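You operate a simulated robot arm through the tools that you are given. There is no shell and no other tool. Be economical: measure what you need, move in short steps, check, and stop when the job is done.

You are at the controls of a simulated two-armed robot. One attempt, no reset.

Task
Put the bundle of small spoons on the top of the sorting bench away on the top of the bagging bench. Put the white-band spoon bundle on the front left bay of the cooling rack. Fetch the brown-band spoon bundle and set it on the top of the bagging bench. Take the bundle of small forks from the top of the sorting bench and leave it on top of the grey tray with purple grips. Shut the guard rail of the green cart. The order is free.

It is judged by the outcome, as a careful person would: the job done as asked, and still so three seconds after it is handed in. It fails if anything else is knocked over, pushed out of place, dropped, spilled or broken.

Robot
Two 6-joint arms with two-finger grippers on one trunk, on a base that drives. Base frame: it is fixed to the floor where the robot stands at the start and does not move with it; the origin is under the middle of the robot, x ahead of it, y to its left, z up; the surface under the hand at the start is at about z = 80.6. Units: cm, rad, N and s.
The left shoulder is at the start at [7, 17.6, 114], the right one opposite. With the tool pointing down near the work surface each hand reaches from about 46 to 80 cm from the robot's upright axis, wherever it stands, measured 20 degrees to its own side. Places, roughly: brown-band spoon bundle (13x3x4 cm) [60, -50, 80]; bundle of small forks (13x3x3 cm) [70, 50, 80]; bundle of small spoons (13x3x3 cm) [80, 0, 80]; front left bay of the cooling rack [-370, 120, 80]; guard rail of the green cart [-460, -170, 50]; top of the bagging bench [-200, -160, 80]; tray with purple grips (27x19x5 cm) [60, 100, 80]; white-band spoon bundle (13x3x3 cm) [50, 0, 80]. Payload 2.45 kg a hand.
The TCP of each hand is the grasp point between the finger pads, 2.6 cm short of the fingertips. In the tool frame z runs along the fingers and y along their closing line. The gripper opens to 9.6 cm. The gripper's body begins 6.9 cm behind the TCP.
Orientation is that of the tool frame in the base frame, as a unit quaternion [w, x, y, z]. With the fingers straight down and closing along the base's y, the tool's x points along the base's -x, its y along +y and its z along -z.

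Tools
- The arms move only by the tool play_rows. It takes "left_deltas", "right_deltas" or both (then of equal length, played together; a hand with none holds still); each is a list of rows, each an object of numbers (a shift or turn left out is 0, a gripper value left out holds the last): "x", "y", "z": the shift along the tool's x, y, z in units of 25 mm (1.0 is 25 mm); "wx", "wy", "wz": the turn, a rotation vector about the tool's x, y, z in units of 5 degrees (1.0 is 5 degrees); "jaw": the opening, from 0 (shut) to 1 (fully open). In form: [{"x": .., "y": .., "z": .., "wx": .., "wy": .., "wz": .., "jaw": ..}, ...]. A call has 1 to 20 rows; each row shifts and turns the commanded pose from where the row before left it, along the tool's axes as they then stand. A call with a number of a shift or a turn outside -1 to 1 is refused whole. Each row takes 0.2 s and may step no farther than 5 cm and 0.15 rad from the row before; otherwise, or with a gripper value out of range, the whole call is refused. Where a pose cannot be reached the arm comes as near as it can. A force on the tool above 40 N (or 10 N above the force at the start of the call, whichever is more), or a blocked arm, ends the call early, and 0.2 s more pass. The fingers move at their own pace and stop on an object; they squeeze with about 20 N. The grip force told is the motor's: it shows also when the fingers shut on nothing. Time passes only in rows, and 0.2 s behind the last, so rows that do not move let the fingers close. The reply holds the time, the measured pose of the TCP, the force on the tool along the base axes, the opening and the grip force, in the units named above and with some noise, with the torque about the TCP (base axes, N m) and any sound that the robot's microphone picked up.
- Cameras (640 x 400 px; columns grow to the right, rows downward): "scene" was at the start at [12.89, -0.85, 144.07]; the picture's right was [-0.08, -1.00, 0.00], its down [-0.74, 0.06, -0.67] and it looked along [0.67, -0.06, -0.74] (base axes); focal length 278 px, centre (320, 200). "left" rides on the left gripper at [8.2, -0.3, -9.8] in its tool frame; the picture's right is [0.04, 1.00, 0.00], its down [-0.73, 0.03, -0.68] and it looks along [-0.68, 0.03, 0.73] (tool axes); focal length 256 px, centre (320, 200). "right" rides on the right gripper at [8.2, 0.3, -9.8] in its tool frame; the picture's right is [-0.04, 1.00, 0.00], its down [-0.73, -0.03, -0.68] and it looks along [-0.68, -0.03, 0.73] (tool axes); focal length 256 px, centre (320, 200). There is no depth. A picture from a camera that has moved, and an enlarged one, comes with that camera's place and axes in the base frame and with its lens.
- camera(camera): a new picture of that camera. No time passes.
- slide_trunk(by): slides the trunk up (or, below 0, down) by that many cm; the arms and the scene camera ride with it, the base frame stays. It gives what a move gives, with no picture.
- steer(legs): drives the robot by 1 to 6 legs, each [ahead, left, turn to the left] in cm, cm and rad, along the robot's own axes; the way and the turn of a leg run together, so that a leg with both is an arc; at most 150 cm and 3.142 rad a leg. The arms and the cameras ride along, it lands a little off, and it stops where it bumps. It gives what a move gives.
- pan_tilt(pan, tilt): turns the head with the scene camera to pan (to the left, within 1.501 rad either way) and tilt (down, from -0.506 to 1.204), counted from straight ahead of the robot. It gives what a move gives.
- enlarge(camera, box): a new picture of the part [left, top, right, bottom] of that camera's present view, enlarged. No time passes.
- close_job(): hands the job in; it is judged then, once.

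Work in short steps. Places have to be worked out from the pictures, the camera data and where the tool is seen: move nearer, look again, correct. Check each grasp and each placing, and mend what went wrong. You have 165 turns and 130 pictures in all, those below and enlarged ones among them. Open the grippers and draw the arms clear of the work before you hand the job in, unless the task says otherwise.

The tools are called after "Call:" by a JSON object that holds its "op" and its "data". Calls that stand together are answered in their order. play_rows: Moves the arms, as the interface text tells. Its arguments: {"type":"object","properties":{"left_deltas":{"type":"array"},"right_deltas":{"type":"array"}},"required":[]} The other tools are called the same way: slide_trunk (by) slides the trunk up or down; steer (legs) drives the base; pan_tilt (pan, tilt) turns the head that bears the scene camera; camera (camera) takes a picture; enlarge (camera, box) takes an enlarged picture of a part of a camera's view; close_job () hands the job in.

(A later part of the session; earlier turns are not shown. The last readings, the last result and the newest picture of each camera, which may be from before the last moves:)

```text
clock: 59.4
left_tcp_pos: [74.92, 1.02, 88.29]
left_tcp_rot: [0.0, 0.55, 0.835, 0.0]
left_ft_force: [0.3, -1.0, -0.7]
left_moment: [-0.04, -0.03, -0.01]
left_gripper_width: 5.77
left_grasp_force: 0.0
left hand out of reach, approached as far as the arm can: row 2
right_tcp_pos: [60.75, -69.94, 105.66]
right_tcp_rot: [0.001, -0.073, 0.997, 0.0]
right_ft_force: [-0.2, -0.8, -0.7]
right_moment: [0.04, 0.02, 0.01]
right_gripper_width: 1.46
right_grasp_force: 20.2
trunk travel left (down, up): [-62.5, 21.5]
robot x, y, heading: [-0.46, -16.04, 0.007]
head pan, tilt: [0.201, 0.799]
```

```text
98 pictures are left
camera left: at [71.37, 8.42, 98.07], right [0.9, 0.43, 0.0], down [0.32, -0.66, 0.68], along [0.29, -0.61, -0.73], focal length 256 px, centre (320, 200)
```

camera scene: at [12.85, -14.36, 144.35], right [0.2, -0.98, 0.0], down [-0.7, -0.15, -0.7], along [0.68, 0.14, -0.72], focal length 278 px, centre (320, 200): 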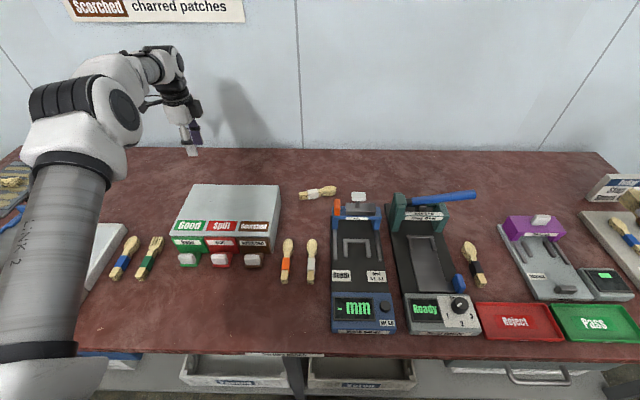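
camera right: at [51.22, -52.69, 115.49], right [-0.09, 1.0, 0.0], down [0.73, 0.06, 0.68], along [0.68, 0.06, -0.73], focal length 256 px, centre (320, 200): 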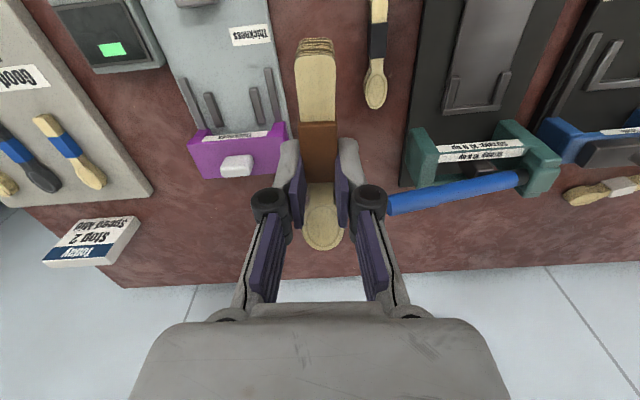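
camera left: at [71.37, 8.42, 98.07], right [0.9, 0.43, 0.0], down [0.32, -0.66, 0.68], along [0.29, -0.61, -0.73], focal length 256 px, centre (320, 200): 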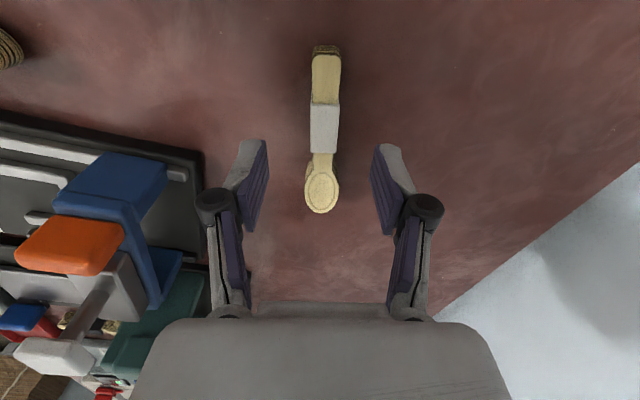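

Aligned well enough. I'll descend and close.

Call:
{"op": "play_rows", "data": {"left_deltas": [{"z": 0.35}, {"z": 0.35}, {"z": 0.35}, {"z": 0.35}, {"z": 0.3}, {}, {"jaw": 0}, {}, {}, {}]}}

Call:
{"op": "camera", "data": {"camera": "left"}}

```text
clock: 61.6
left_tcp_pos: [74.79, 1.13, 84.19]
left_tcp_rot: [0.0, 0.549, 0.836, 0.0]
left_ft_force: [0.2, 0.0, 2.6]
left_moment: [0.01, 0.03, 0.04]
left_gripper_width: 1.47
left_grasp_force: 20.0
right_tcp_pos: [60.84, -69.89, 105.58]
right_tcp_rot: [0.0, -0.072, 0.997, 0.001]
right_ft_force: [0.1, 0.2, -0.1]
right_moment: [-0.01, 0.03, -0.02]
right_gripper_width: 1.46
right_grasp_force: 19.8
trunk travel left (down, up): [-62.5, 21.5]
robot x, y, heading: [-0.13, -15.68, 0.006]
head pan, tilt: [0.201, 0.799]
```

```text
97 pictures are left
camera left: at [71.25, 8.48, 93.95], right [0.9, 0.43, 0.0], down [0.32, -0.66, 0.68], along [0.29, -0.61, -0.73], focal length 256 px, centre (320, 200)
```

left: 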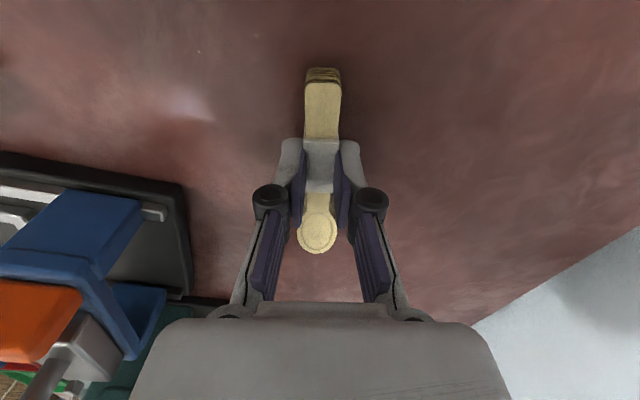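

Grasped. I'll lift both and draw the hands in for travel.

Call:
{"op": "play_rows", "data": {"left_deltas": [{"z": -0.5}, {"z": -1}, {"z": -1}, {"z": -1}, {"z": -1}, {"z": -1}, {"z": -1}, {"z": -1}, {"z": -1}, {"x": 0.94, "y": -0.44}, {"x": 0.94, "y": -0.44}, {"x": 0.94, "y": -0.44}, {"x": 0.94, "y": -0.44}, {"x": 0.94, "y": -0.44}, {"x": 0.94, "y": -0.44}, {"x": 0.94, "y": -0.44}, {"x": 0.94, "y": -0.44}, {"x": 0.94, "y": -0.44}, {"x": 0.94, "y": -0.44}, {}], "right_deltas": [{}, {}, {}, {}, {}, {}, {}, {}, {}, {"x": 0.5, "y": 0.7}, {"x": 0.5, "y": 0.7}, {"x": 0.5, "y": 0.7}, {"x": 0.5, "y": 0.7}, {"x": 0.5, "y": 0.7}, {"x": 0.5, "y": 0.7}, {"x": 0.5, "y": 0.7}, {"x": 0.5, "y": 0.7}, {"x": 0.5, "y": 0.7}, {"x": 0.5, "y": 0.7}, {}]}}

Call:
{"op": "pan_tilt", "data": {"pan": 0, "tilt": 0.8}}

Call:
{"op": "camera", "data": {"camera": "scene"}}

```text
clock: 65.8
left_tcp_pos: [73.87, 9.92, 109.01]
left_tcp_rot: [-0.002, 0.55, 0.835, -0.001]
left_ft_force: [-0.5, 0.1, -0.2]
left_moment: [0.01, 0.02, 0.02]
left_gripper_width: 1.42
left_grasp_force: 20.4
left hand out of reach, approached as far as the arm can: row 9, 10, 11, 12, 13, 14, 15, 16, 17, 18, 19
right_tcp_pos: [46.06, -54.37, 105.38]
right_tcp_rot: [0.001, -0.073, 0.997, 0.001]
right_ft_force: [-0.1, -0.2, -0.2]
right_moment: [-0.01, 0.01, -0.03]
right_gripper_width: 1.46
right_grasp_force: 20.5
trunk travel left (down, up): [-62.5, 21.5]
robot x, y, heading: [-0.12, -15.8, 0.004]
head pan, tilt: [0.201, 0.799]
```

```text
clock: 66.5
left_tcp_pos: [73.8, 9.93, 108.89]
left_tcp_rot: [-0.001, 0.549, 0.836, -0.002]
left_ft_force: [0.3, 0.4, 0.1]
left_moment: [0.02, -0.01, -0.01]
left_gripper_width: 1.47
left_grasp_force: 20.2
right_tcp_pos: [46.05, -54.32, 105.46]
right_tcp_rot: [0.0, -0.072, 0.997, 0.001]
right_ft_force: [0.7, 0.1, -0.1]
right_moment: [0.0, -0.01, 0.01]
right_gripper_width: 1.47
right_grasp_force: 20.0
trunk travel left (down, up): [-62.5, 21.5]
robot x, y, heading: [0.13, -15.77, 0.001]
head pan, tilt: [0.0, 0.799]
```

```text
96 pictures are left
camera scene: at [13.07, -15.96, 144.35], right [0.01, -1.0, 0.0], down [-0.72, 0.0, -0.7], along [0.7, 0.0, -0.72], focal length 278 px, centre (320, 200)
```

scene: 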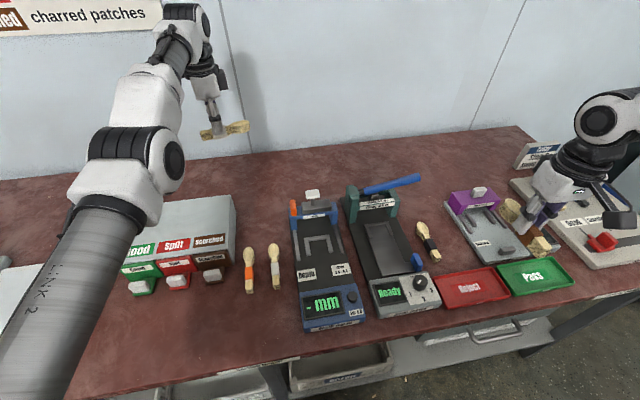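

The left arm stalled near full stretch. I'll pull it straight back in small steps and check.

Call:
{"op": "play_rows", "data": {"left_deltas": [{"x": 0.2, "y": -0.45}, {"x": 0.2, "y": -0.45}, {"x": 0.2, "y": -0.45}, {"x": 0.2, "y": -0.45}, {}]}}

```text
clock: 67.7
left_tcp_pos: [73.85, 9.97, 108.83]
left_tcp_rot: [-0.002, 0.55, 0.835, -0.001]
left_ft_force: [0.7, -0.2, -0.4]
left_moment: [0.04, 0.02, -0.01]
left_gripper_width: 1.47
left_grasp_force: 20.4
left hand out of reach, approached as far as the arm can: row 1, 2, 3, 4
right_tcp_pos: [45.98, -54.36, 105.45]
right_tcp_rot: [0.001, -0.073, 0.997, 0.001]
right_ft_force: [0.1, 0.6, -0.7]
right_moment: [-0.01, -0.01, 0.03]
right_gripper_width: 1.47
right_grasp_force: 19.8
trunk travel left (down, up): [-62.5, 21.5]
robot x, y, heading: [0.01, -16.1, -0.001]
head pan, tilt: [0.0, 0.799]
```

Call:
{"op": "play_rows", "data": {"left_deltas": [{"z": 0.5}, {"z": 0.5}, {"z": 0.5}, {"z": 0.5}, {}]}}

```text
clock: 68.9
left_tcp_pos: [74.79, 9.85, 104.2]
left_tcp_rot: [-0.002, 0.549, 0.836, -0.001]
left_ft_force: [-0.3, -0.7, -0.3]
left_moment: [0.0, -0.01, 0.04]
left_gripper_width: 1.46
left_grasp_force: 20.4
left hand out of reach, approached as far as the arm can: row 1, 3
right_tcp_pos: [46.07, -54.35, 105.42]
right_tcp_rot: [0.001, -0.072, 0.997, 0.001]
right_ft_force: [-0.8, -0.3, -0.8]
right_moment: [0.03, 0.0, -0.01]
right_gripper_width: 1.45
right_grasp_force: 19.8
trunk travel left (down, up): [-62.5, 21.5]
robot x, y, heading: [-0.3, -15.93, 0.006]
head pan, tilt: [0.0, 0.799]
```

Call:
{"op": "play_rows", "data": {"left_deltas": [{"z": 0.6}, {"z": 0.6}, {"z": 0.6}, {"x": 0.2, "y": -0.45}, {"x": 0.2, "y": -0.45}, {"x": 0.2, "y": -0.45}, {"x": 0.2, "y": -0.45}, {}]}}

```text
clock: 70.7
left_tcp_pos: [75.24, 10.17, 99.96]
left_tcp_rot: [-0.002, 0.55, 0.835, -0.001]
left_ft_force: [0.4, 0.6, -1.0]
left_moment: [0.04, 0.0, -0.03]
left_gripper_width: 1.44
left_grasp_force: 20.1
left hand out of reach, approached as far as the arm can: row 1, 3, 4, 5, 6, 7
right_tcp_pos: [46.01, -54.35, 105.5]
right_tcp_rot: [0.0, -0.072, 0.997, 0.001]
right_ft_force: [-0.6, 0.3, -1.1]
right_moment: [0.03, 0.04, -0.03]
right_gripper_width: 1.48
right_grasp_force: 19.3
trunk travel left (down, up): [-62.5, 21.5]
robot x, y, heading: [0.01, -15.64, 0.004]
head pan, tilt: [0.0, 0.799]
```

Perhaps the elbow is near straight and needs tiny steps; I'll pull back by about 2.5 mm per row.

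Call:
{"op": "play_rows", "data": {"left_deltas": [{"x": 0.04, "y": -0.09}, {"x": 0.04, "y": -0.09}, {"x": 0.04, "y": -0.09}, {"x": 0.04, "y": -0.09}, {"x": 0.04, "y": -0.09}, {"x": 0.04, "y": -0.09}, {"x": 0.04, "y": -0.09}, {"x": 0.04, "y": -0.09}, {"x": 0.04, "y": -0.09}, {"x": 0.04, "y": -0.09}]}}

```text
clock: 72.9
left_tcp_pos: [75.39, 10.12, 100.03]
left_tcp_rot: [-0.001, 0.55, 0.835, -0.001]
left_ft_force: [-0.4, -0.3, 0.0]
left_moment: [-0.03, -0.03, 0.01]
left_gripper_width: 1.47
left_grasp_force: 20.0
left hand out of reach, approached as far as the arm can: row 2, 4, 6, 8, 10
right_tcp_pos: [46.06, -54.21, 105.38]
right_tcp_rot: [0.0, -0.071, 0.997, 0.002]
right_ft_force: [0.0, 0.4, 0.0]
right_moment: [-0.01, -0.02, 0.03]
right_gripper_width: 1.47
right_grasp_force: 19.5
trunk travel left (down, up): [-62.5, 21.5]
robot x, y, heading: [-0.07, -15.76, 0.004]
head pan, tilt: [0.0, 0.799]
```

Call:
{"op": "play_rows", "data": {"left_deltas": [{"x": 0.45, "y": -1, "z": 1}, {}]}}

```text
clock: 73.5
left_tcp_pos: [75.47, 10.39, 98.46]
left_tcp_rot: [-0.001, 0.549, 0.836, 0.0]
left_ft_force: [-0.6, 0.3, 0.6]
left_moment: [0.02, 0.0, 0.0]
left_gripper_width: 1.45
left_grasp_force: 19.4
left hand out of reach, approached as far as the arm can: row 1
right_tcp_pos: [45.95, -54.55, 105.37]
right_tcp_rot: [0.001, -0.072, 0.997, 0.001]
right_ft_force: [-0.5, 0.3, -0.2]
right_moment: [0.0, 0.0, 0.0]
right_gripper_width: 1.48
right_grasp_force: 20.2
trunk travel left (down, up): [-62.5, 21.5]
robot x, y, heading: [-0.25, -15.65, 0.008]
head pan, tilt: [0.0, 0.799]
```

The arm is fully stretched (singular). Going down should flex the elbow again, so I'll lower in small rows with an inward bias. The bench there is free.

Call:
{"op": "play_rows", "data": {"left_deltas": [{"z": 0.3, "x": 0.04, "y": -0.09}, {"z": 0.3, "x": 0.04, "y": -0.09}, {"z": 0.3, "x": 0.04, "y": -0.09}, {"z": 0.3, "x": 0.04, "y": -0.09}, {"z": 0.3, "x": 0.04, "y": -0.09}, {"z": 0.3, "x": 0.04, "y": -0.09}, {"z": 0.3, "x": 0.04, "y": -0.09}, {"z": 0.3, "x": 0.04, "y": -0.09}, {"z": 0.3, "x": 0.04, "y": -0.09}, {"z": 0.3, "x": 0.04, "y": -0.09}]}}

```text
clock: 75.7
left_tcp_pos: [75.63, 10.28, 91.1]
left_tcp_rot: [-0.001, 0.55, 0.835, -0.002]
left_ft_force: [-0.5, 0.1, -0.4]
left_moment: [-0.01, 0.0, -0.03]
left_gripper_width: 1.47
left_grasp_force: 20.1
left hand out of reach, approached as far as the arm can: row 2, 4, 6, 8, 10
right_tcp_pos: [46.04, -54.36, 105.41]
right_tcp_rot: [0.0, -0.073, 0.997, 0.001]
right_ft_force: [0.0, -0.1, -1.2]
right_moment: [0.02, 0.04, -0.04]
right_gripper_width: 1.43
right_grasp_force: 19.8
trunk travel left (down, up): [-62.5, 21.5]
robot x, y, heading: [0.25, -15.98, 0.007]
head pan, tilt: [0.0, 0.799]
```

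Still stuck; I'll test whether a wrist joint is the limit by turning back 30° and then pulling inward.

Call:
{"op": "play_rows", "data": {"left_deltas": [{"wz": -1}, {"wz": -1}, {"wz": -1}, {"wz": -1}, {"wz": -1}, {"wz": -1}, {"x": 0.33, "y": -0.22}, {"x": 0.33, "y": -0.22}, {"x": 0.33, "y": -0.22}, {"x": 0.33, "y": -0.22}, {}]}}

```text
clock: 78.1
left_tcp_pos: [75.52, 10.39, 91.23]
left_tcp_rot: [-0.001, 0.315, 0.949, -0.001]
left_ft_force: [0.6, 0.2, -0.4]
left_moment: [0.02, 0.02, 0.01]
left_gripper_width: 1.49
left_grasp_force: 20.0
left hand out of reach, approached as far as the arm can: row 7, 8, 9, 10
right_tcp_pos: [46.0, -54.33, 105.32]
right_tcp_rot: [0.0, -0.073, 0.997, 0.001]
right_ft_force: [0.2, 0.1, -1.1]
right_moment: [-0.01, -0.03, 0.01]
right_gripper_width: 1.47
right_grasp_force: 19.8
trunk travel left (down, up): [-62.5, 21.5]
robot x, y, heading: [-0.25, -16.08, 0.003]
head pan, tilt: [0.0, 0.799]
```

I'll try going up (may flex the elbow the other way), then pulling in.

Call:
{"op": "play_rows", "data": {"left_deltas": [{"z": -0.8}, {"z": -0.8}, {"z": -0.8}, {"z": -0.8}, {"z": -0.8}, {"z": -0.8}, {"z": -0.8}, {"z": -0.8}, {"z": -0.8}, {"z": -0.8}, {"z": -0.8}, {"z": -0.8}, {"x": 0.35, "y": -0.25}, {"x": 0.35, "y": -0.25}, {"x": 0.35, "y": -0.25}, {"x": 0.35, "y": -0.25}]}}

```text
clock: 81.5
left_tcp_pos: [72.48, 10.27, 114.52]
left_tcp_rot: [0.0, 0.315, 0.949, 0.0]
left_ft_force: [-0.1, -0.7, -0.2]
left_moment: [0.01, 0.05, 0.0]
left_gripper_width: 1.49
left_grasp_force: 19.6
left hand out of reach, approached as far as the arm can: row 6, 8, 9, 10, 11, 12, 13, 14, 15, 16
right_tcp_pos: [46.02, -54.25, 105.29]
right_tcp_rot: [-0.001, -0.072, 0.997, 0.001]
right_ft_force: [0.2, 0.7, -0.7]
right_moment: [0.0, 0.04, 0.01]
right_gripper_width: 1.48
right_grasp_force: 20.3
trunk travel left (down, up): [-62.5, 21.5]
robot x, y, heading: [-0.03, -15.92, 0.004]
head pan, tilt: [0.0, 0.799]
```

Still stretched. I'll use a pitch rotation, which involves the elbow joint directly: tilt the fingers outward 20°, then pull in.

Call:
{"op": "play_rows", "data": {"left_deltas": [{"wx": -0.6, "wy": -0.8}, {"wx": -0.6, "wy": -0.8}, {"wx": -0.6, "wy": -0.8}, {"wx": -0.6, "wy": -0.8}, {"x": 0.35, "y": -0.25}, {"x": 0.35, "y": -0.25}, {"x": 0.35, "y": -0.25}, {"x": 0.35, "y": -0.25}, {}]}}

```text
clock: 83.5
left_tcp_pos: [78.54, 10.56, 117.91]
left_tcp_rot: [0.163, 0.31, 0.935, 0.055]
left_ft_force: [0.7, -0.7, -0.2]
left_moment: [0.01, 0.02, -0.01]
left_gripper_width: 1.46
left_grasp_force: 20.0
left hand out of reach, approached as far as the arm can: row 1, 2, 3, 4, 5, 6, 7, 8
right_tcp_pos: [46.05, -54.45, 105.46]
right_tcp_rot: [0.001, -0.072, 0.997, 0.001]
right_ft_force: [1.0, -1.1, -0.7]
right_moment: [0.01, 0.04, -0.01]
right_gripper_width: 1.48
right_grasp_force: 19.9
trunk travel left (down, up): [-62.5, 21.5]
robot x, y, heading: [-0.23, -16.24, 0.006]
head pan, tilt: [0.0, 0.799]
```

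Call:
{"op": "play_rows", "data": {"left_deltas": [{"wx": 0.6, "wy": 0.8}, {"wx": 0.6, "wy": 0.8}, {"wx": 0.6, "wy": 0.8}, {"wx": 0.6, "wy": 0.8}, {"wx": 0.6, "wy": 0.8}, {"wx": 0.6, "wy": 0.8}, {"wx": 0.6, "wy": 0.8}, {"x": 0.35, "y": -0.25}, {"x": 0.35, "y": -0.25}, {"x": 0.35, "y": -0.25}, {"x": 0.35, "y": -0.25}, {}]}}

Call:
{"op": "camera", "data": {"camera": "scene"}}

```text
clock: 86.1
left_tcp_pos: [71.74, 10.31, 115.94]
left_tcp_rot: [-0.001, 0.315, 0.949, 0.0]
left_ft_force: [-0.7, 0.2, -0.3]
left_moment: [0.01, -0.05, 0.05]
left_gripper_width: 1.48
left_grasp_force: 19.6
left hand out of reach, approached as far as the arm can: row 1, 2, 3, 4, 5, 6, 7, 9, 10, 11
right_tcp_pos: [46.05, -54.3, 105.45]
right_tcp_rot: [0.0, -0.073, 0.997, 0.001]
right_ft_force: [0.3, 0.0, -0.4]
right_moment: [-0.02, 0.01, -0.02]
right_gripper_width: 1.47
right_grasp_force: 20.1
trunk travel left (down, up): [-62.5, 21.5]
robot x, y, heading: [0.09, -15.79, 0.008]
head pan, tilt: [0.0, 0.799]
```

```text
95 pictures are left
camera scene: at [13.07, -15.98, 144.35], right [0.0, -1.0, 0.0], down [-0.72, 0.0, -0.7], along [0.7, 0.0, -0.72], focal length 278 px, centre (320, 200)
```

scene: 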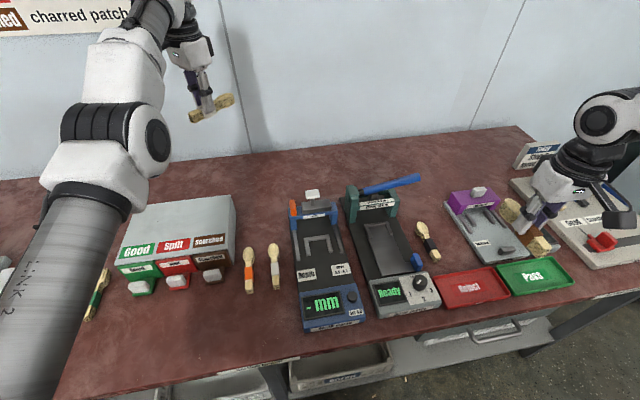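

It seems the elbow slipped through straight to the wrong side, where a wrist limit blocks pulling in. A long lowering followed by a nose-down pitch should bring it back, so I'll try that.

Call:
{"op": "play_rows", "data": {"left_deltas": [{"z": 1}, {"z": 1}, {"z": 1}, {"z": 1}, {"z": 1}, {"z": 1}, {"z": 1}, {"z": 1}, {"z": 1}, {"z": 1}, {"wx": 0.6, "wy": 0.8}, {"wx": 0.6, "wy": 0.8}, {"wx": 0.6, "wy": 0.8}, {"x": 0.35, "y": -0.25}, {"x": 0.35, "y": -0.25}, {"x": 0.35, "y": -0.25}, {}]}}

```text
clock: 89.7
left_tcp_pos: [70.41, 10.42, 92.39]
left_tcp_rot: [-0.125, 0.313, 0.941, -0.041]
left_ft_force: [-0.3, 0.1, -0.7]
left_moment: [0.0, 0.03, 0.02]
left_gripper_width: 1.47
left_grasp_force: 19.7
left hand out of reach, approached as far as the arm can: row 1, 2, 3, 4, 5, 6, 8, 11, 12, 13, 14, 15, 16
right_tcp_pos: [46.05, -54.3, 105.4]
right_tcp_rot: [0.0, -0.072, 0.997, 0.001]
right_ft_force: [-0.6, 0.0, -0.9]
right_moment: [-0.02, 0.03, 0.02]
right_gripper_width: 1.49
right_grasp_force: 20.2
trunk travel left (down, up): [-62.5, 21.5]
robot x, y, heading: [-0.32, -15.71, -0.0]
head pan, tilt: [0.0, 0.799]
```

Earlier pictures show the elbow sits to the outside (left), so moving the hand to the right (−y) should flex it. I'll straighten the tool, raise, then move toward −y.

Call:
{"op": "play_rows", "data": {"left_deltas": [{"z": -0.8}, {"z": -0.8}, {"z": -0.8}, {"z": -0.8}, {"wx": -0.6, "wy": -0.8}, {"wx": -0.6, "wy": -0.8}, {"wx": -0.6, "wy": -0.8}, {"x": -0.6, "y": -0.8}, {"x": -0.6, "y": -0.8}, {"x": -0.6, "y": -0.8}, {"x": -0.6, "y": -0.8}, {"x": -0.6, "y": -0.8}, {"x": -0.6, "y": -0.8}, {"x": -0.6, "y": -0.8}, {"x": -0.6, "y": -0.8}, {}]}}

```text
clock: 93.1
left_tcp_pos: [67.71, -9.02, 99.96]
left_tcp_rot: [-0.126, 0.312, 0.941, -0.041]
left_ft_force: [0.4, 0.3, 0.2]
left_moment: [-0.03, 0.02, 0.0]
left_gripper_width: 1.49
left_grasp_force: 19.9
left hand out of reach, approached as far as the arm can: row 1, 2, 3, 4, 5, 6, 7, 10, 12, 13, 14, 15
right_tcp_pos: [46.09, -54.32, 105.4]
right_tcp_rot: [0.0, -0.073, 0.997, 0.001]
right_ft_force: [-0.1, 0.2, 0.2]
right_moment: [-0.02, 0.02, -0.01]
right_gripper_width: 1.45
right_grasp_force: 19.6
trunk travel left (down, up): [-62.5, 21.5]
robot x, y, heading: [-0.42, -15.63, 0.004]
head pan, tilt: [0.0, 0.799]
```

Call:
{"op": "play_rows", "data": {"left_deltas": [{"x": 0.35, "y": -0.25}, {"x": 0.35, "y": -0.25}, {"x": 0.35, "y": -0.25}, {"x": 0.35, "y": -0.25}, {}]}}

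Call:
{"op": "pan_tilt", "data": {"pan": 0.8, "tilt": 0.5}}

Call:
{"op": "camera", "data": {"camera": "scene"}}

```text
clock: 94.3
left_tcp_pos: [67.76, -8.89, 99.85]
left_tcp_rot: [-0.126, 0.312, 0.941, -0.042]
left_ft_force: [-0.2, 0.3, -0.3]
left_moment: [-0.01, 0.0, -0.01]
left_gripper_width: 1.45
left_grasp_force: 20.4
left hand out of reach, approached as far as the arm can: row 1, 2, 3, 4
right_tcp_pos: [46.01, -54.39, 105.32]
right_tcp_rot: [0.0, -0.072, 0.997, 0.001]
right_ft_force: [0.9, -0.1, 0.2]
right_moment: [0.0, 0.01, -0.02]
right_gripper_width: 1.47
right_grasp_force: 19.4
trunk travel left (down, up): [-62.5, 21.5]
robot x, y, heading: [-0.17, -15.8, 0.005]
head pan, tilt: [0.0, 0.799]
```

```text
clock: 95.4
left_tcp_pos: [67.82, -9.04, 99.91]
left_tcp_rot: [-0.126, 0.312, 0.941, -0.042]
left_ft_force: [0.9, -0.5, 0.1]
left_moment: [-0.01, -0.01, -0.02]
left_gripper_width: 1.5
left_grasp_force: 19.6
right_tcp_pos: [46.01, -54.35, 105.42]
right_tcp_rot: [0.0, -0.072, 0.997, 0.001]
right_ft_force: [-0.6, -0.3, -0.6]
right_moment: [0.02, 0.0, -0.01]
right_gripper_width: 1.48
right_grasp_force: 20.0
trunk travel left (down, up): [-62.5, 21.5]
robot x, y, heading: [-0.59, -15.79, 0.006]
head pan, tilt: [0.799, 0.499]
```

```text
94 pictures are left
camera scene: at [11.33, -9.48, 146.94], right [0.72, -0.69, 0.0], down [-0.33, -0.34, -0.88], along [0.61, 0.63, -0.48], focal length 278 px, centre (320, 200)
```

scene: 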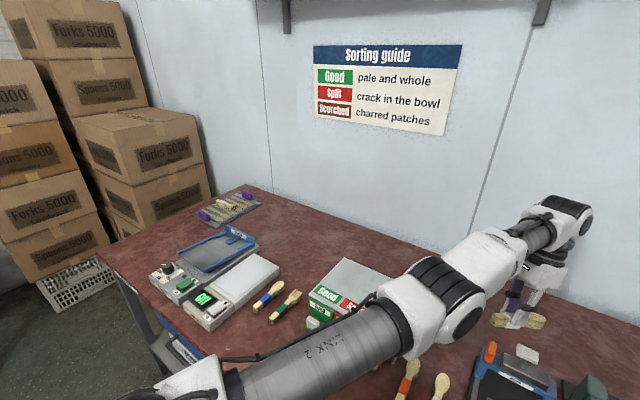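

The arm is dead straight. I'll restore the vertical tool while letting the TCP swing outward so the wrist stays put; if it keeps refusing to bend I can still carry with it straight.

Call:
{"op": "play_rows", "data": {"left_deltas": [{"wx": -0.6, "wy": -0.8, "x": -0.58, "y": 0.44}, {"wx": -0.6, "wy": -0.8, "x": -0.58, "y": 0.44}, {"wx": -0.6, "wy": -0.8, "x": -0.58, "y": 0.44}, {"z": -0.6}, {"z": -0.6}, {}]}}

```text
clock: 96.8
left_tcp_pos: [72.88, -8.64, 101.7]
left_tcp_rot: [-0.002, 0.315, 0.949, 0.0]
left_ft_force: [0.2, 0.0, -0.2]
left_moment: [0.01, 0.0, 0.01]
left_gripper_width: 1.46
left_grasp_force: 19.9
left hand out of reach, approached as far as the arm can: row 5
right_tcp_pos: [46.08, -54.34, 105.36]
right_tcp_rot: [-0.001, -0.072, 0.997, 0.001]
right_ft_force: [0.2, -1.0, -0.8]
right_moment: [0.01, -0.01, 0.02]
right_gripper_width: 1.5
right_grasp_force: 19.9
trunk travel left (down, up): [-62.5, 21.5]
robot x, y, heading: [-0.06, -16.01, 0.005]
head pan, tilt: [0.799, 0.499]
```

Call:
{"op": "play_rows", "data": {"left_deltas": [{"x": 0.2, "y": -0.15}, {"x": 0.2, "y": -0.15}, {"x": 0.2, "y": -0.15}, {"x": 0.2, "y": -0.15}, {"x": 0.2, "y": -0.15}, {"x": 0.2, "y": -0.15}, {}]}}

```text
clock: 98.4
left_tcp_pos: [72.73, -9.11, 101.94]
left_tcp_rot: [-0.002, 0.315, 0.949, 0.0]
left_ft_force: [0.2, 0.3, -0.7]
left_moment: [-0.02, -0.01, 0.0]
left_gripper_width: 1.45
left_grasp_force: 20.1
left hand out of reach, approached as far as the arm can: row 1, 2, 3, 4, 5, 6
right_tcp_pos: [46.02, -54.37, 105.39]
right_tcp_rot: [0.0, -0.072, 0.997, 0.001]
right_ft_force: [0.1, -0.5, -0.2]
right_moment: [0.04, -0.01, 0.02]
right_gripper_width: 1.44
right_grasp_force: 19.8
trunk travel left (down, up): [-62.5, 21.5]
robot x, y, heading: [0.43, -15.91, 0.004]
head pan, tilt: [0.799, 0.499]
```

I'll carry with the arm straight. I'm backing away from the bench to look around.

Call:
{"op": "steer", "data": {"legs": [[-50, 0, 0]]}}

Call:
{"op": "pan_tilt", "data": {"pan": -1.5, "tilt": 0.4}}

Call:
{"op": "camera", "data": {"camera": "scene"}}

Call:
{"op": "pan_tilt", "data": {"pan": 1.5, "tilt": 0.4}}

Call:
{"op": "camera", "data": {"camera": "scene"}}

```text
clock: 101.3
left_tcp_pos: [23.45, -9.44, 101.9]
left_tcp_rot: [-0.002, 0.317, 0.948, 0.001]
left_ft_force: [0.6, 0.1, -0.2]
left_moment: [-0.02, 0.01, 0.0]
left_gripper_width: 1.45
left_grasp_force: 19.9
right_tcp_pos: [-3.22, -54.55, 105.4]
right_tcp_rot: [-0.001, -0.07, 0.998, 0.001]
right_ft_force: [0.0, 0.2, -0.9]
right_moment: [0.01, 0.02, -0.02]
right_gripper_width: 1.48
right_grasp_force: 20.5
trunk travel left (down, up): [-62.5, 21.5]
robot x, y, heading: [-49.36, -15.86, 0.004]
head pan, tilt: [0.799, 0.499]
```

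```text
clock: 103.5
left_tcp_pos: [23.5, -9.43, 101.83]
left_tcp_rot: [-0.002, 0.316, 0.949, 0.0]
left_ft_force: [0.4, 0.1, -0.1]
left_moment: [-0.01, 0.02, -0.03]
left_gripper_width: 1.47
left_grasp_force: 19.5
right_tcp_pos: [-3.32, -54.68, 105.38]
right_tcp_rot: [0.0, -0.07, 0.998, 0.001]
right_ft_force: [-0.1, -0.1, -0.2]
right_moment: [0.01, 0.02, -0.01]
right_gripper_width: 1.45
right_grasp_force: 19.7
trunk travel left (down, up): [-62.5, 21.5]
robot x, y, heading: [-49.38, -15.91, 0.003]
head pan, tilt: [-1.499, 0.4]
```

```text
93 pictures are left
camera scene: at [-43.52, -25.43, 147.86], right [-1.0, -0.07, 0.0], down [-0.03, 0.39, -0.92], along [0.07, -0.92, -0.39], focal length 278 px, centre (320, 200)
```

scene: 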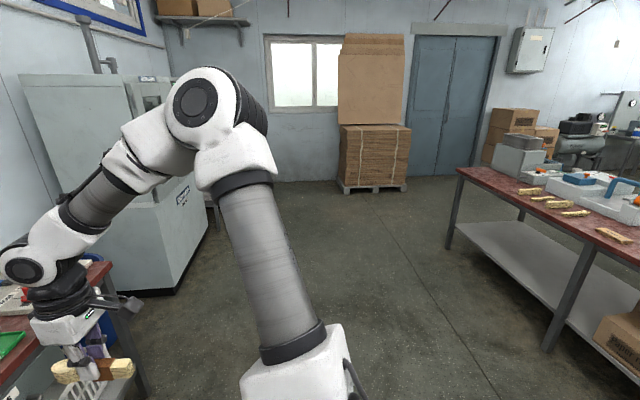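

```text
clock: 106.1
left_tcp_pos: [23.53, -9.43, 101.82]
left_tcp_rot: [-0.002, 0.316, 0.949, -0.001]
left_ft_force: [-0.7, -0.5, -0.3]
left_moment: [0.0, 0.03, -0.01]
left_gripper_width: 1.49
left_grasp_force: 20.2
right_tcp_pos: [-3.4, -54.72, 105.4]
right_tcp_rot: [0.0, -0.071, 0.997, 0.001]
right_ft_force: [0.1, 0.3, -0.4]
right_moment: [0.01, 0.01, 0.03]
right_gripper_width: 1.46
right_grasp_force: 19.7
trunk travel left (down, up): [-62.5, 21.5]
robot x, y, heading: [-49.18, -15.81, 0.004]
head pan, tilt: [1.499, 0.4]
```

```text
92 pictures are left
camera scene: at [-43.56, -6.95, 147.86], right [1.0, -0.07, 0.0], down [-0.03, -0.39, -0.92], along [0.06, 0.92, -0.39], focal length 278 px, centre (320, 200)
```

scene: 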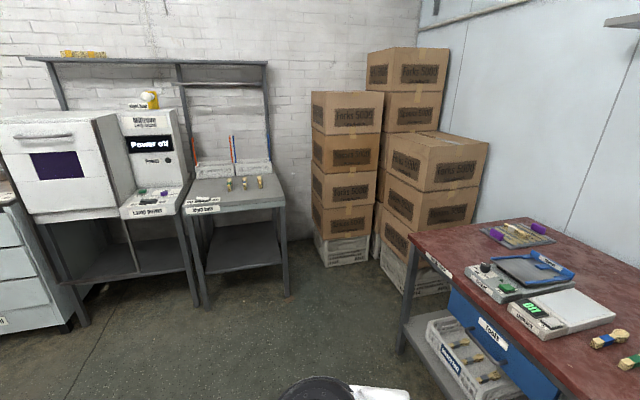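

The bagging bench is to the right-rear. I'll back up a bit, turn right 90°, and look.

Call:
{"op": "steer", "data": {"legs": [[-25, 0, 0], [0, 0, -1.571]]}}

Call:
{"op": "pan_tilt", "data": {"pan": -0.9, "tilt": 0.45}}

Call:
{"op": "camera", "data": {"camera": "scene"}}

```text
clock: 111.7
left_tcp_pos: [-68.34, -88.82, 101.78]
left_tcp_rot: [-0.002, 0.898, 0.44, 0.002]
left_ft_force: [0.7, -0.6, 0.7]
left_moment: [0.01, -0.02, -0.02]
left_gripper_width: 1.49
left_grasp_force: 20.4
right_tcp_pos: [-113.37, -61.36, 105.42]
right_tcp_rot: [0.001, 0.66, 0.751, 0.001]
right_ft_force: [0.5, 0.4, -0.6]
right_moment: [-0.03, 0.0, 0.01]
right_gripper_width: 1.46
right_grasp_force: 19.8
trunk travel left (down, up): [-62.5, 21.5]
robot x, y, heading: [-73.79, -15.91, -1.579]
head pan, tilt: [1.499, 0.4]
```

```text
clock: 113.9
left_tcp_pos: [-68.43, -88.79, 101.86]
left_tcp_rot: [-0.001, 0.898, 0.441, 0.001]
left_ft_force: [0.5, -0.4, -0.1]
left_moment: [0.01, -0.01, 0.01]
left_gripper_width: 1.48
left_grasp_force: 20.6
right_tcp_pos: [-113.35, -61.43, 105.47]
right_tcp_rot: [0.001, 0.66, 0.751, 0.0]
right_ft_force: [0.6, 0.4, 0.5]
right_moment: [0.03, 0.01, 0.0]
right_gripper_width: 1.46
right_grasp_force: 20.6
trunk travel left (down, up): [-62.5, 21.5]
robot x, y, heading: [-73.96, -15.76, -1.584]
head pan, tilt: [-0.901, 0.45]
```

```text
91 pictures are left
camera scene: at [-81.34, -26.87, 147.39], right [-0.61, 0.79, 0.0], down [0.34, 0.27, -0.9], along [-0.71, -0.55, -0.44], focal length 278 px, centre (320, 200)
```

scene: 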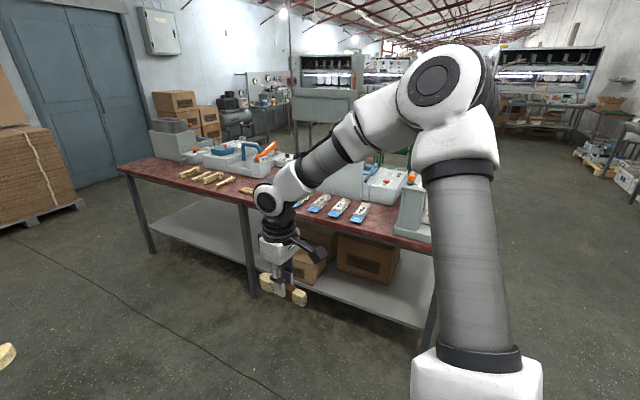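

The bench edge runs from about (-141,-251) to (-181,-47), rotated about 11°. I'll drive alongside and turn to face it.

Call:
{"op": "steer", "data": {"legs": [[122, 0, 0], [0, 0, -1.366]]}}

Call:
{"op": "pan_tilt", "data": {"pan": 0, "tilt": 0.5}}

Call:
{"op": "camera", "data": {"camera": "scene"}}

```text
clock: 123.7
left_tcp_pos: [-145.48, -158.35, 101.8]
left_tcp_rot: [0.0, 0.971, -0.239, 0.002]
left_ft_force: [-0.5, -0.5, -0.7]
left_moment: [0.01, -0.02, 0.0]
left_gripper_width: 1.49
left_grasp_force: 19.6
right_tcp_pos: [-126.24, -109.46, 105.37]
right_tcp_rot: [0.001, 0.989, 0.15, 0.0]
right_ft_force: [-0.4, 0.3, -0.1]
right_moment: [-0.02, 0.03, 0.0]
right_gripper_width: 1.47
right_grasp_force: 19.7
trunk travel left (down, up): [-62.5, 21.5]
robot x, y, heading: [-75.0, -139.94, -2.981]
head pan, tilt: [-0.901, 0.45]
```

```text
clock: 124.9
left_tcp_pos: [-145.49, -158.42, 101.86]
left_tcp_rot: [-0.001, 0.971, -0.239, 0.002]
left_ft_force: [-0.9, 0.0, -0.6]
left_moment: [0.02, -0.03, 0.03]
left_gripper_width: 1.47
left_grasp_force: 20.3
right_tcp_pos: [-126.26, -109.51, 105.35]
right_tcp_rot: [0.001, 0.989, 0.15, 0.0]
right_ft_force: [-0.2, 0.3, -0.3]
right_moment: [-0.02, 0.0, -0.01]
right_gripper_width: 1.5
right_grasp_force: 20.1
trunk travel left (down, up): [-62.5, 21.5]
robot x, y, heading: [-74.64, -140.03, -2.98]
head pan, tilt: [0.0, 0.499]
```

```text
90 pictures are left
camera scene: at [-88.73, -142.7, 146.94], right [-0.16, 0.99, 0.0], down [0.47, 0.08, -0.88], along [-0.87, -0.14, -0.48], focal length 278 px, centre (320, 200)
```

scene: 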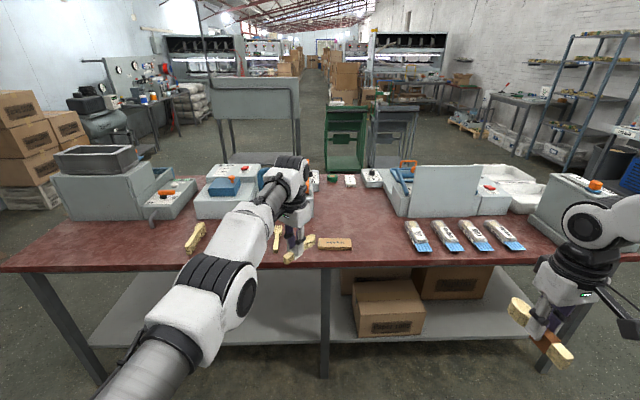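

A free area lies between the middle bar and the pouches, around (-180,-137). I'll drive so the left hand hovers over it, then look from the hand camera.

Call:
{"op": "steer", "data": {"legs": [[0, -27, 0.03], [30, 0, 0]]}}

Call:
{"op": "camera", "data": {"camera": "left"}}

Call:
{"op": "pan_tilt", "data": {"pan": 0.1, "tilt": 0.7}}

Call:
{"op": "camera", "data": {"camera": "scene"}}

```text
clock: 128.4
left_tcp_pos: [-179.91, -141.43, 102.01]
left_tcp_rot: [0.0, 0.976, -0.219, 0.002]
left_ft_force: [0.6, -0.4, 0.2]
left_moment: [0.03, 0.02, 0.01]
left_gripper_width: 1.47
left_grasp_force: 19.5
right_tcp_pos: [-162.76, -91.67, 105.38]
right_tcp_rot: [0.0, 0.985, 0.171, 0.0]
right_ft_force: [-0.2, 0.1, -0.3]
right_moment: [-0.01, 0.0, 0.03]
right_gripper_width: 1.49
right_grasp_force: 19.9
trunk travel left (down, up): [-62.5, 21.5]
robot x, y, heading: [-110.16, -120.36, -2.941]
head pan, tilt: [0.0, 0.499]
```

```text
89 pictures are left
camera left: at [-172.33, -144.55, 111.68], right [-0.39, -0.92, 0.0], down [-0.68, 0.29, 0.68], along [-0.62, 0.27, -0.74], focal length 256 px, centre (320, 200)
```

left: 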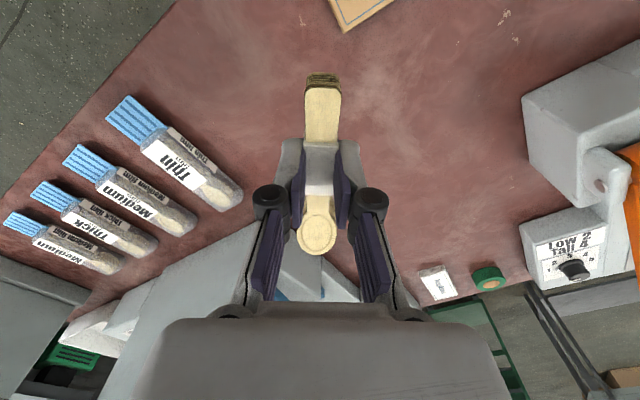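

```text
clock: 129.2
left_tcp_pos: [-179.83, -141.34, 101.8]
left_tcp_rot: [0.0, 0.976, -0.218, 0.002]
left_ft_force: [-0.4, -0.4, -1.3]
left_moment: [-0.06, -0.04, -0.03]
left_gripper_width: 1.45
left_grasp_force: 20.3
right_tcp_pos: [-162.8, -91.7, 105.33]
right_tcp_rot: [0.001, 0.985, 0.171, 0.001]
right_ft_force: [-0.3, 1.1, -0.4]
right_moment: [-0.02, -0.03, 0.03]
right_gripper_width: 1.44
right_grasp_force: 19.9
trunk travel left (down, up): [-62.5, 21.5]
robot x, y, heading: [-109.96, -120.42, -2.94]
head pan, tilt: [0.099, 0.7]
```

```text
88 pictures are left
camera scene: at [-123.08, -124.06, 145.17], right [-0.3, 0.95, 0.0], down [0.61, 0.19, -0.76], along [-0.73, -0.23, -0.64], focal length 278 px, centre (320, 200)
```

scene: 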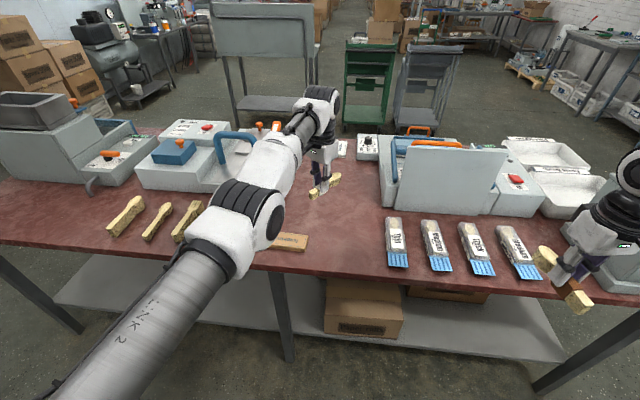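

The bar is a bit close, so I'll shift 4 cm ahead and 3 cm right, then lower the left hand.

Call:
{"op": "steer", "data": {"legs": [[4, -3, 0]]}}

Call:
{"op": "play_rows", "data": {"left_deltas": [{"z": 0.7}, {"z": 0.7}, {"z": 0.7}, {"z": 0.7}, {"z": 0.7}, {"z": 0.7}, {"z": 0.7}, {}]}}

Call:
{"op": "camera", "data": {"camera": "left"}}

```text
clock: 130.1
left_tcp_pos: [-184.43, -139.25, 102.01]
left_tcp_rot: [0.0, 0.976, -0.219, 0.001]
left_ft_force: [0.3, 0.0, -0.3]
left_moment: [0.03, -0.01, 0.04]
left_gripper_width: 1.48
left_grasp_force: 19.8
right_tcp_pos: [-167.16, -89.59, 105.58]
right_tcp_rot: [0.0, 0.985, 0.171, -0.001]
right_ft_force: [0.4, 0.0, 0.2]
right_moment: [0.03, 0.0, 0.0]
right_gripper_width: 1.48
right_grasp_force: 19.6
trunk travel left (down, up): [-62.5, 21.5]
robot x, y, heading: [-114.62, -118.41, -2.935]
head pan, tilt: [0.099, 0.7]
```

```text
clock: 131.9
left_tcp_pos: [-184.83, -139.28, 89.62]
left_tcp_rot: [0.0, 0.976, -0.219, 0.002]
left_ft_force: [0.3, -0.5, 0.2]
left_moment: [0.0, -0.01, 0.01]
left_gripper_width: 1.48
left_grasp_force: 20.3
left hand out of reach, approached as far as the arm can: row 2
right_tcp_pos: [-167.23, -89.53, 105.37]
right_tcp_rot: [0.001, 0.985, 0.171, -0.001]
right_ft_force: [0.6, -0.5, 0.0]
right_moment: [-0.01, 0.01, 0.0]
right_gripper_width: 1.47
right_grasp_force: 20.0
trunk travel left (down, up): [-62.5, 21.5]
robot x, y, heading: [-114.35, -118.39, -2.937]
head pan, tilt: [0.099, 0.7]
```

```text
87 pictures are left
camera left: at [-177.33, -142.32, 99.48], right [-0.39, -0.92, 0.0], down [-0.68, 0.29, 0.68], along [-0.62, 0.27, -0.74], focal length 256 px, centre (320, 200)
```

left: 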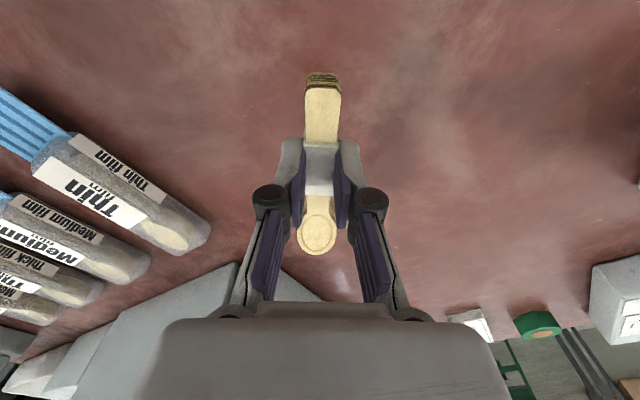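

Free landing spot. I'll lower toward contact.

Call:
{"op": "play_rows", "data": {"left_deltas": [{"z": 0.35}, {"z": 0.35}, {"z": 0.35}, {"z": 0.35}, {"z": 0.35}, {}]}}

Call:
{"op": "play_rows", "data": {"left_deltas": [{"z": 0.08}, {"z": 0.08}, {"z": 0.08}, {}]}}

```text
clock: 133.3
left_tcp_pos: [-184.64, -139.14, 85.29]
left_tcp_rot: [0.0, 0.976, -0.219, 0.002]
left_ft_force: [-0.1, 0.3, 0.9]
left_moment: [-0.01, -0.06, -0.06]
left_gripper_width: 1.47
left_grasp_force: 20.1
right_tcp_pos: [-167.32, -89.46, 105.37]
right_tcp_rot: [0.002, 0.985, 0.171, 0.0]
right_ft_force: [-0.4, 0.4, 0.3]
right_moment: [0.0, 0.01, 0.0]
right_gripper_width: 1.48
right_grasp_force: 20.1
trunk travel left (down, up): [-62.5, 21.5]
robot x, y, heading: [-114.65, -118.02, -2.935]
head pan, tilt: [0.099, 0.7]
```

```text
clock: 134.3
left_tcp_pos: [-184.69, -139.29, 84.68]
left_tcp_rot: [-0.001, 0.976, -0.218, 0.002]
left_ft_force: [-0.4, 0.1, -1.0]
left_moment: [-0.04, 0.0, 0.0]
left_gripper_width: 1.46
left_grasp_force: 20.2
right_tcp_pos: [-167.21, -89.51, 105.43]
right_tcp_rot: [0.001, 0.985, 0.171, 0.0]
right_ft_force: [0.4, -0.3, -0.3]
right_moment: [-0.02, -0.01, 0.02]
right_gripper_width: 1.48
right_grasp_force: 19.6
trunk travel left (down, up): [-62.5, 21.5]
robot x, y, heading: [-114.55, -117.79, -2.937]
head pan, tilt: [0.099, 0.7]
```

Call:
{"op": "play_rows", "data": {"left_deltas": [{"z": 0.08}, {"z": 0.08}, {"z": 0.06}, {}]}}

```text
clock: 135.3
left_tcp_pos: [-184.53, -139.31, 84.21]
left_tcp_rot: [-0.001, 0.976, -0.219, 0.002]
left_ft_force: [0.4, -0.4, 0.2]
left_moment: [-0.01, 0.06, -0.01]
left_gripper_width: 1.45
left_grasp_force: 20.1
right_tcp_pos: [-167.31, -89.56, 105.41]
right_tcp_rot: [0.001, 0.985, 0.171, 0.0]
right_ft_force: [-0.1, -0.3, -0.5]
right_moment: [0.0, -0.01, 0.02]
right_gripper_width: 1.46
right_grasp_force: 19.9
trunk travel left (down, up): [-62.5, 21.5]
robot x, y, heading: [-114.56, -118.32, -2.937]
head pan, tilt: [0.099, 0.7]
```

Call:
{"op": "play_rows", "data": {"left_deltas": [{"z": 0.06}, {"z": 0.06}, {"z": 0.06}, {}]}}

Call:
{"op": "enlarge", "data": {"camera": "scene", "box": [270, 130, 390, 230]}}

```text
clock: 136.3
left_tcp_pos: [-184.4, -139.25, 84.11]
left_tcp_rot: [0.0, 0.976, -0.219, 0.0]
left_ft_force: [-5.9, -3.7, 17.0]
left_moment: [-0.05, 0.27, 0.04]
left_gripper_width: 1.5
left_grasp_force: 20.1
left hand out of reach, approached as far as the arm can: row 2
right_tcp_pos: [-167.1, -89.41, 105.42]
right_tcp_rot: [0.001, 0.985, 0.171, -0.001]
right_ft_force: [-0.3, -0.6, 0.3]
right_moment: [0.02, 0.02, 0.03]
right_gripper_width: 1.45
right_grasp_force: 19.8
trunk travel left (down, up): [-62.5, 21.5]
robot x, y, heading: [-114.26, -118.38, -2.94]
head pan, tilt: [0.099, 0.7]
```

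```text
4.00 times, centred on (330, 180) of scene
camera zoom: at [-127.43, -121.85, 145.21], right [-0.3, 0.95, 0.0], down [0.61, 0.19, -0.77], along [-0.73, -0.23, -0.64], focal length 1111 px, centre (280, 280)
```

zoom: 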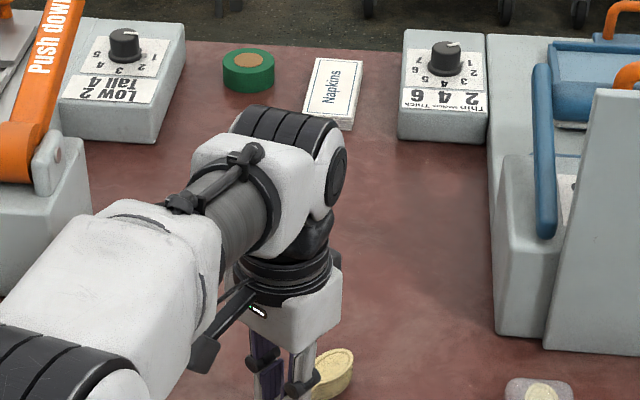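

Contact. I'll release and rise.

Call:
{"op": "play_rows", "data": {"left_deltas": [{"z": -0.08}, {"jaw": 0.45}, {}, {}, {"z": -0.3}, {"z": -0.5}, {"z": -0.7}, {"z": -0.7}, {"z": -0.7}, {"z": -0.7}, {"z": -0.7}]}}

Call:
{"op": "camera", "data": {"camera": "left"}}

```text
clock: 138.7
left_tcp_pos: [-184.51, -139.32, 94.7]
left_tcp_rot: [0.0, 0.976, -0.218, 0.002]
left_ft_force: [-0.1, -0.4, -0.2]
left_moment: [0.01, 0.04, 0.0]
left_gripper_width: 4.34
left_grasp_force: 0.0
right_tcp_pos: [-167.29, -89.58, 105.47]
right_tcp_rot: [0.001, 0.985, 0.171, -0.001]
right_ft_force: [-0.4, 0.2, -1.0]
right_moment: [-0.01, -0.03, -0.01]
right_gripper_width: 1.45
right_grasp_force: 20.4
trunk travel left (down, up): [-62.5, 21.5]
robot x, y, heading: [-114.54, -118.37, -2.935]
head pan, tilt: [0.099, 0.7]
```

```text
85 pictures are left
camera left: at [-177.0, -142.42, 104.57], right [-0.39, -0.92, 0.0], down [-0.68, 0.29, 0.68], along [-0.62, 0.27, -0.74], focal length 256 px, centre (320, 200)
```

left: 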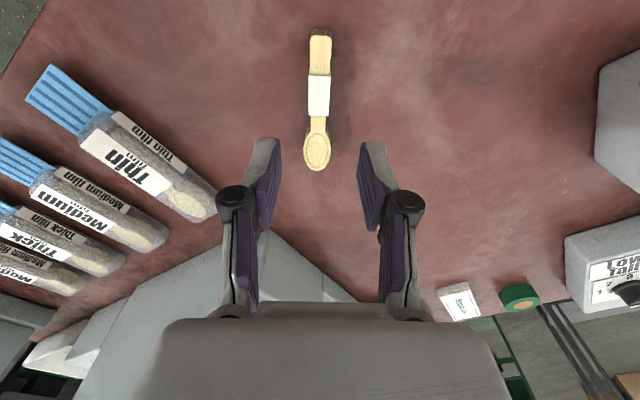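

The small spoons are placed cleanly. Next I'll raise the left hand well clear and test again whether it will draw in.

Call:
{"op": "play_rows", "data": {"left_deltas": [{"z": -1}, {"z": -1}, {"x": 0.3, "y": -0.2}, {"x": 0.3, "y": -0.2}, {"x": 0.3, "y": -0.2}, {"x": 0.3, "y": -0.2}, {"z": -1}, {"z": -1}, {"z": -1}, {"z": -1}, {"z": -1}, {"z": -1}, {"z": -1}, {"z": -1}]}}

```text
clock: 141.7
left_tcp_pos: [-179.91, -139.21, 119.4]
left_tcp_rot: [0.0, 0.976, -0.219, 0.002]
left_ft_force: [-0.6, 1.1, -1.1]
left_moment: [-0.01, 0.04, 0.03]
left_gripper_width: 4.31
left_grasp_force: 0.0
left hand out of reach, approached as far as the arm can: row 14
right_tcp_pos: [-167.17, -89.4, 105.49]
right_tcp_rot: [0.0, 0.985, 0.172, -0.001]
right_ft_force: [-0.2, -0.1, -0.6]
right_moment: [0.01, 0.0, -0.01]
right_gripper_width: 1.48
right_grasp_force: 19.5
trunk travel left (down, up): [-62.5, 21.5]
robot x, y, heading: [-114.7, -117.8, -2.933]
head pan, tilt: [0.099, 0.7]
```

The elbow has unlocked. I'll draw the left hand in by about 20 cm and move it up and left a little.

Call:
{"op": "play_rows", "data": {"left_deltas": [{"x": 0.6, "y": -0.42}, {"x": 0.6, "y": -0.42}, {"x": 0.6, "y": -0.42}, {"x": 0.6, "y": -0.42}, {"x": 0.6, "y": -0.42}, {"x": 0.6, "y": -0.42}, {"x": 0.6, "y": -0.42}, {"x": 0.6, "y": -0.42}, {"x": 0.6, "y": -0.42}, {"x": 0.6, "y": -0.42}, {"x": 0.6, "y": -0.42}, {"x": 0.57, "y": 0.82}, {"x": 0.57, "y": 0.82}, {"x": 0.57, "y": 0.82}, {"x": 0.57, "y": 0.82}, {"x": 0.57, "y": 0.82}]}}

```text
clock: 145.1
left_tcp_pos: [-158.66, -149.47, 120.11]
left_tcp_rot: [-0.001, 0.976, -0.219, 0.002]
left_ft_force: [-0.1, -1.1, -0.4]
left_moment: [0.02, 0.03, 0.03]
left_gripper_width: 4.33
left_grasp_force: 0.1
left hand out of reach, approached as far as the arm can: row 10, 11
right_tcp_pos: [-167.24, -89.65, 105.54]
right_tcp_rot: [0.001, 0.985, 0.171, -0.001]
right_ft_force: [0.2, -0.4, -0.8]
right_moment: [0.0, 0.0, -0.04]
right_gripper_width: 1.47
right_grasp_force: 19.6
trunk travel left (down, up): [-62.5, 21.5]
robot x, y, heading: [-114.48, -117.92, -2.935]
head pan, tilt: [0.099, 0.7]
```

Now I'll drive left 20 and ahead 6, so the right hand can set the brown bundle at ≈(-180,-129), between the small spoons and the pouches.

Call:
{"op": "steer", "data": {"legs": [[6, 20, 0]]}}

Call:
{"op": "play_rows", "data": {"right_deltas": [{"x": -0.5, "y": 0.75}, {"x": -0.5, "y": 0.75}, {"x": -0.5, "y": 0.75}, {"x": -0.5, "y": 0.75}, {"x": -0.5, "y": 0.75}, {"x": -0.5, "y": 0.75}, {"x": -0.5, "y": 0.75}, {"x": -0.5, "y": 0.75}, {}]}}

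Call:
{"op": "camera", "data": {"camera": "right"}}

```text
clock: 146.7
left_tcp_pos: [-160.74, -169.79, 120.17]
left_tcp_rot: [0.0, 0.975, -0.221, 0.002]
left_ft_force: [0.8, -0.3, -0.2]
left_moment: [0.0, -0.01, -0.02]
left_gripper_width: 4.33
left_grasp_force: 0.0
right_tcp_pos: [-168.99, -109.84, 105.42]
right_tcp_rot: [0.001, 0.986, 0.169, 0.0]
right_ft_force: [-0.3, -0.3, -0.2]
right_moment: [0.0, 0.01, -0.01]
right_gripper_width: 1.46
right_grasp_force: 19.3
trunk travel left (down, up): [-62.5, 21.5]
robot x, y, heading: [-116.78, -138.7, -2.945]
head pan, tilt: [0.099, 0.7]
```

```text
clock: 148.7
left_tcp_pos: [-160.67, -169.81, 120.09]
left_tcp_rot: [0.0, 0.975, -0.221, 0.001]
left_ft_force: [0.1, 0.0, -0.1]
left_moment: [-0.02, 0.01, 0.0]
left_gripper_width: 4.31
left_grasp_force: 0.0
right_tcp_pos: [-173.54, -127.27, 105.39]
right_tcp_rot: [0.001, 0.986, 0.168, 0.0]
right_ft_force: [0.0, 0.4, -0.7]
right_moment: [0.0, -0.02, 0.03]
right_gripper_width: 1.48
right_grasp_force: 20.0
trunk travel left (down, up): [-62.5, 21.5]
robot x, y, heading: [-116.58, -139.07, -2.941]
head pan, tilt: [0.099, 0.7]
```

```text
84 pictures are left
camera right: at [-165.74, -124.94, 115.29], right [0.29, -0.96, 0.0], down [-0.7, -0.21, 0.68], along [-0.65, -0.2, -0.73], focal length 256 px, centre (320, 200)
```

right: 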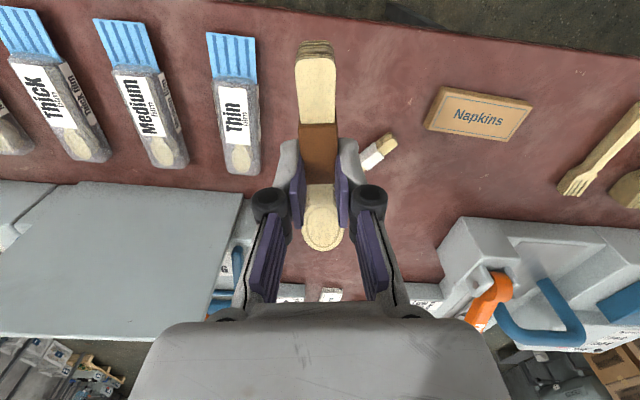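

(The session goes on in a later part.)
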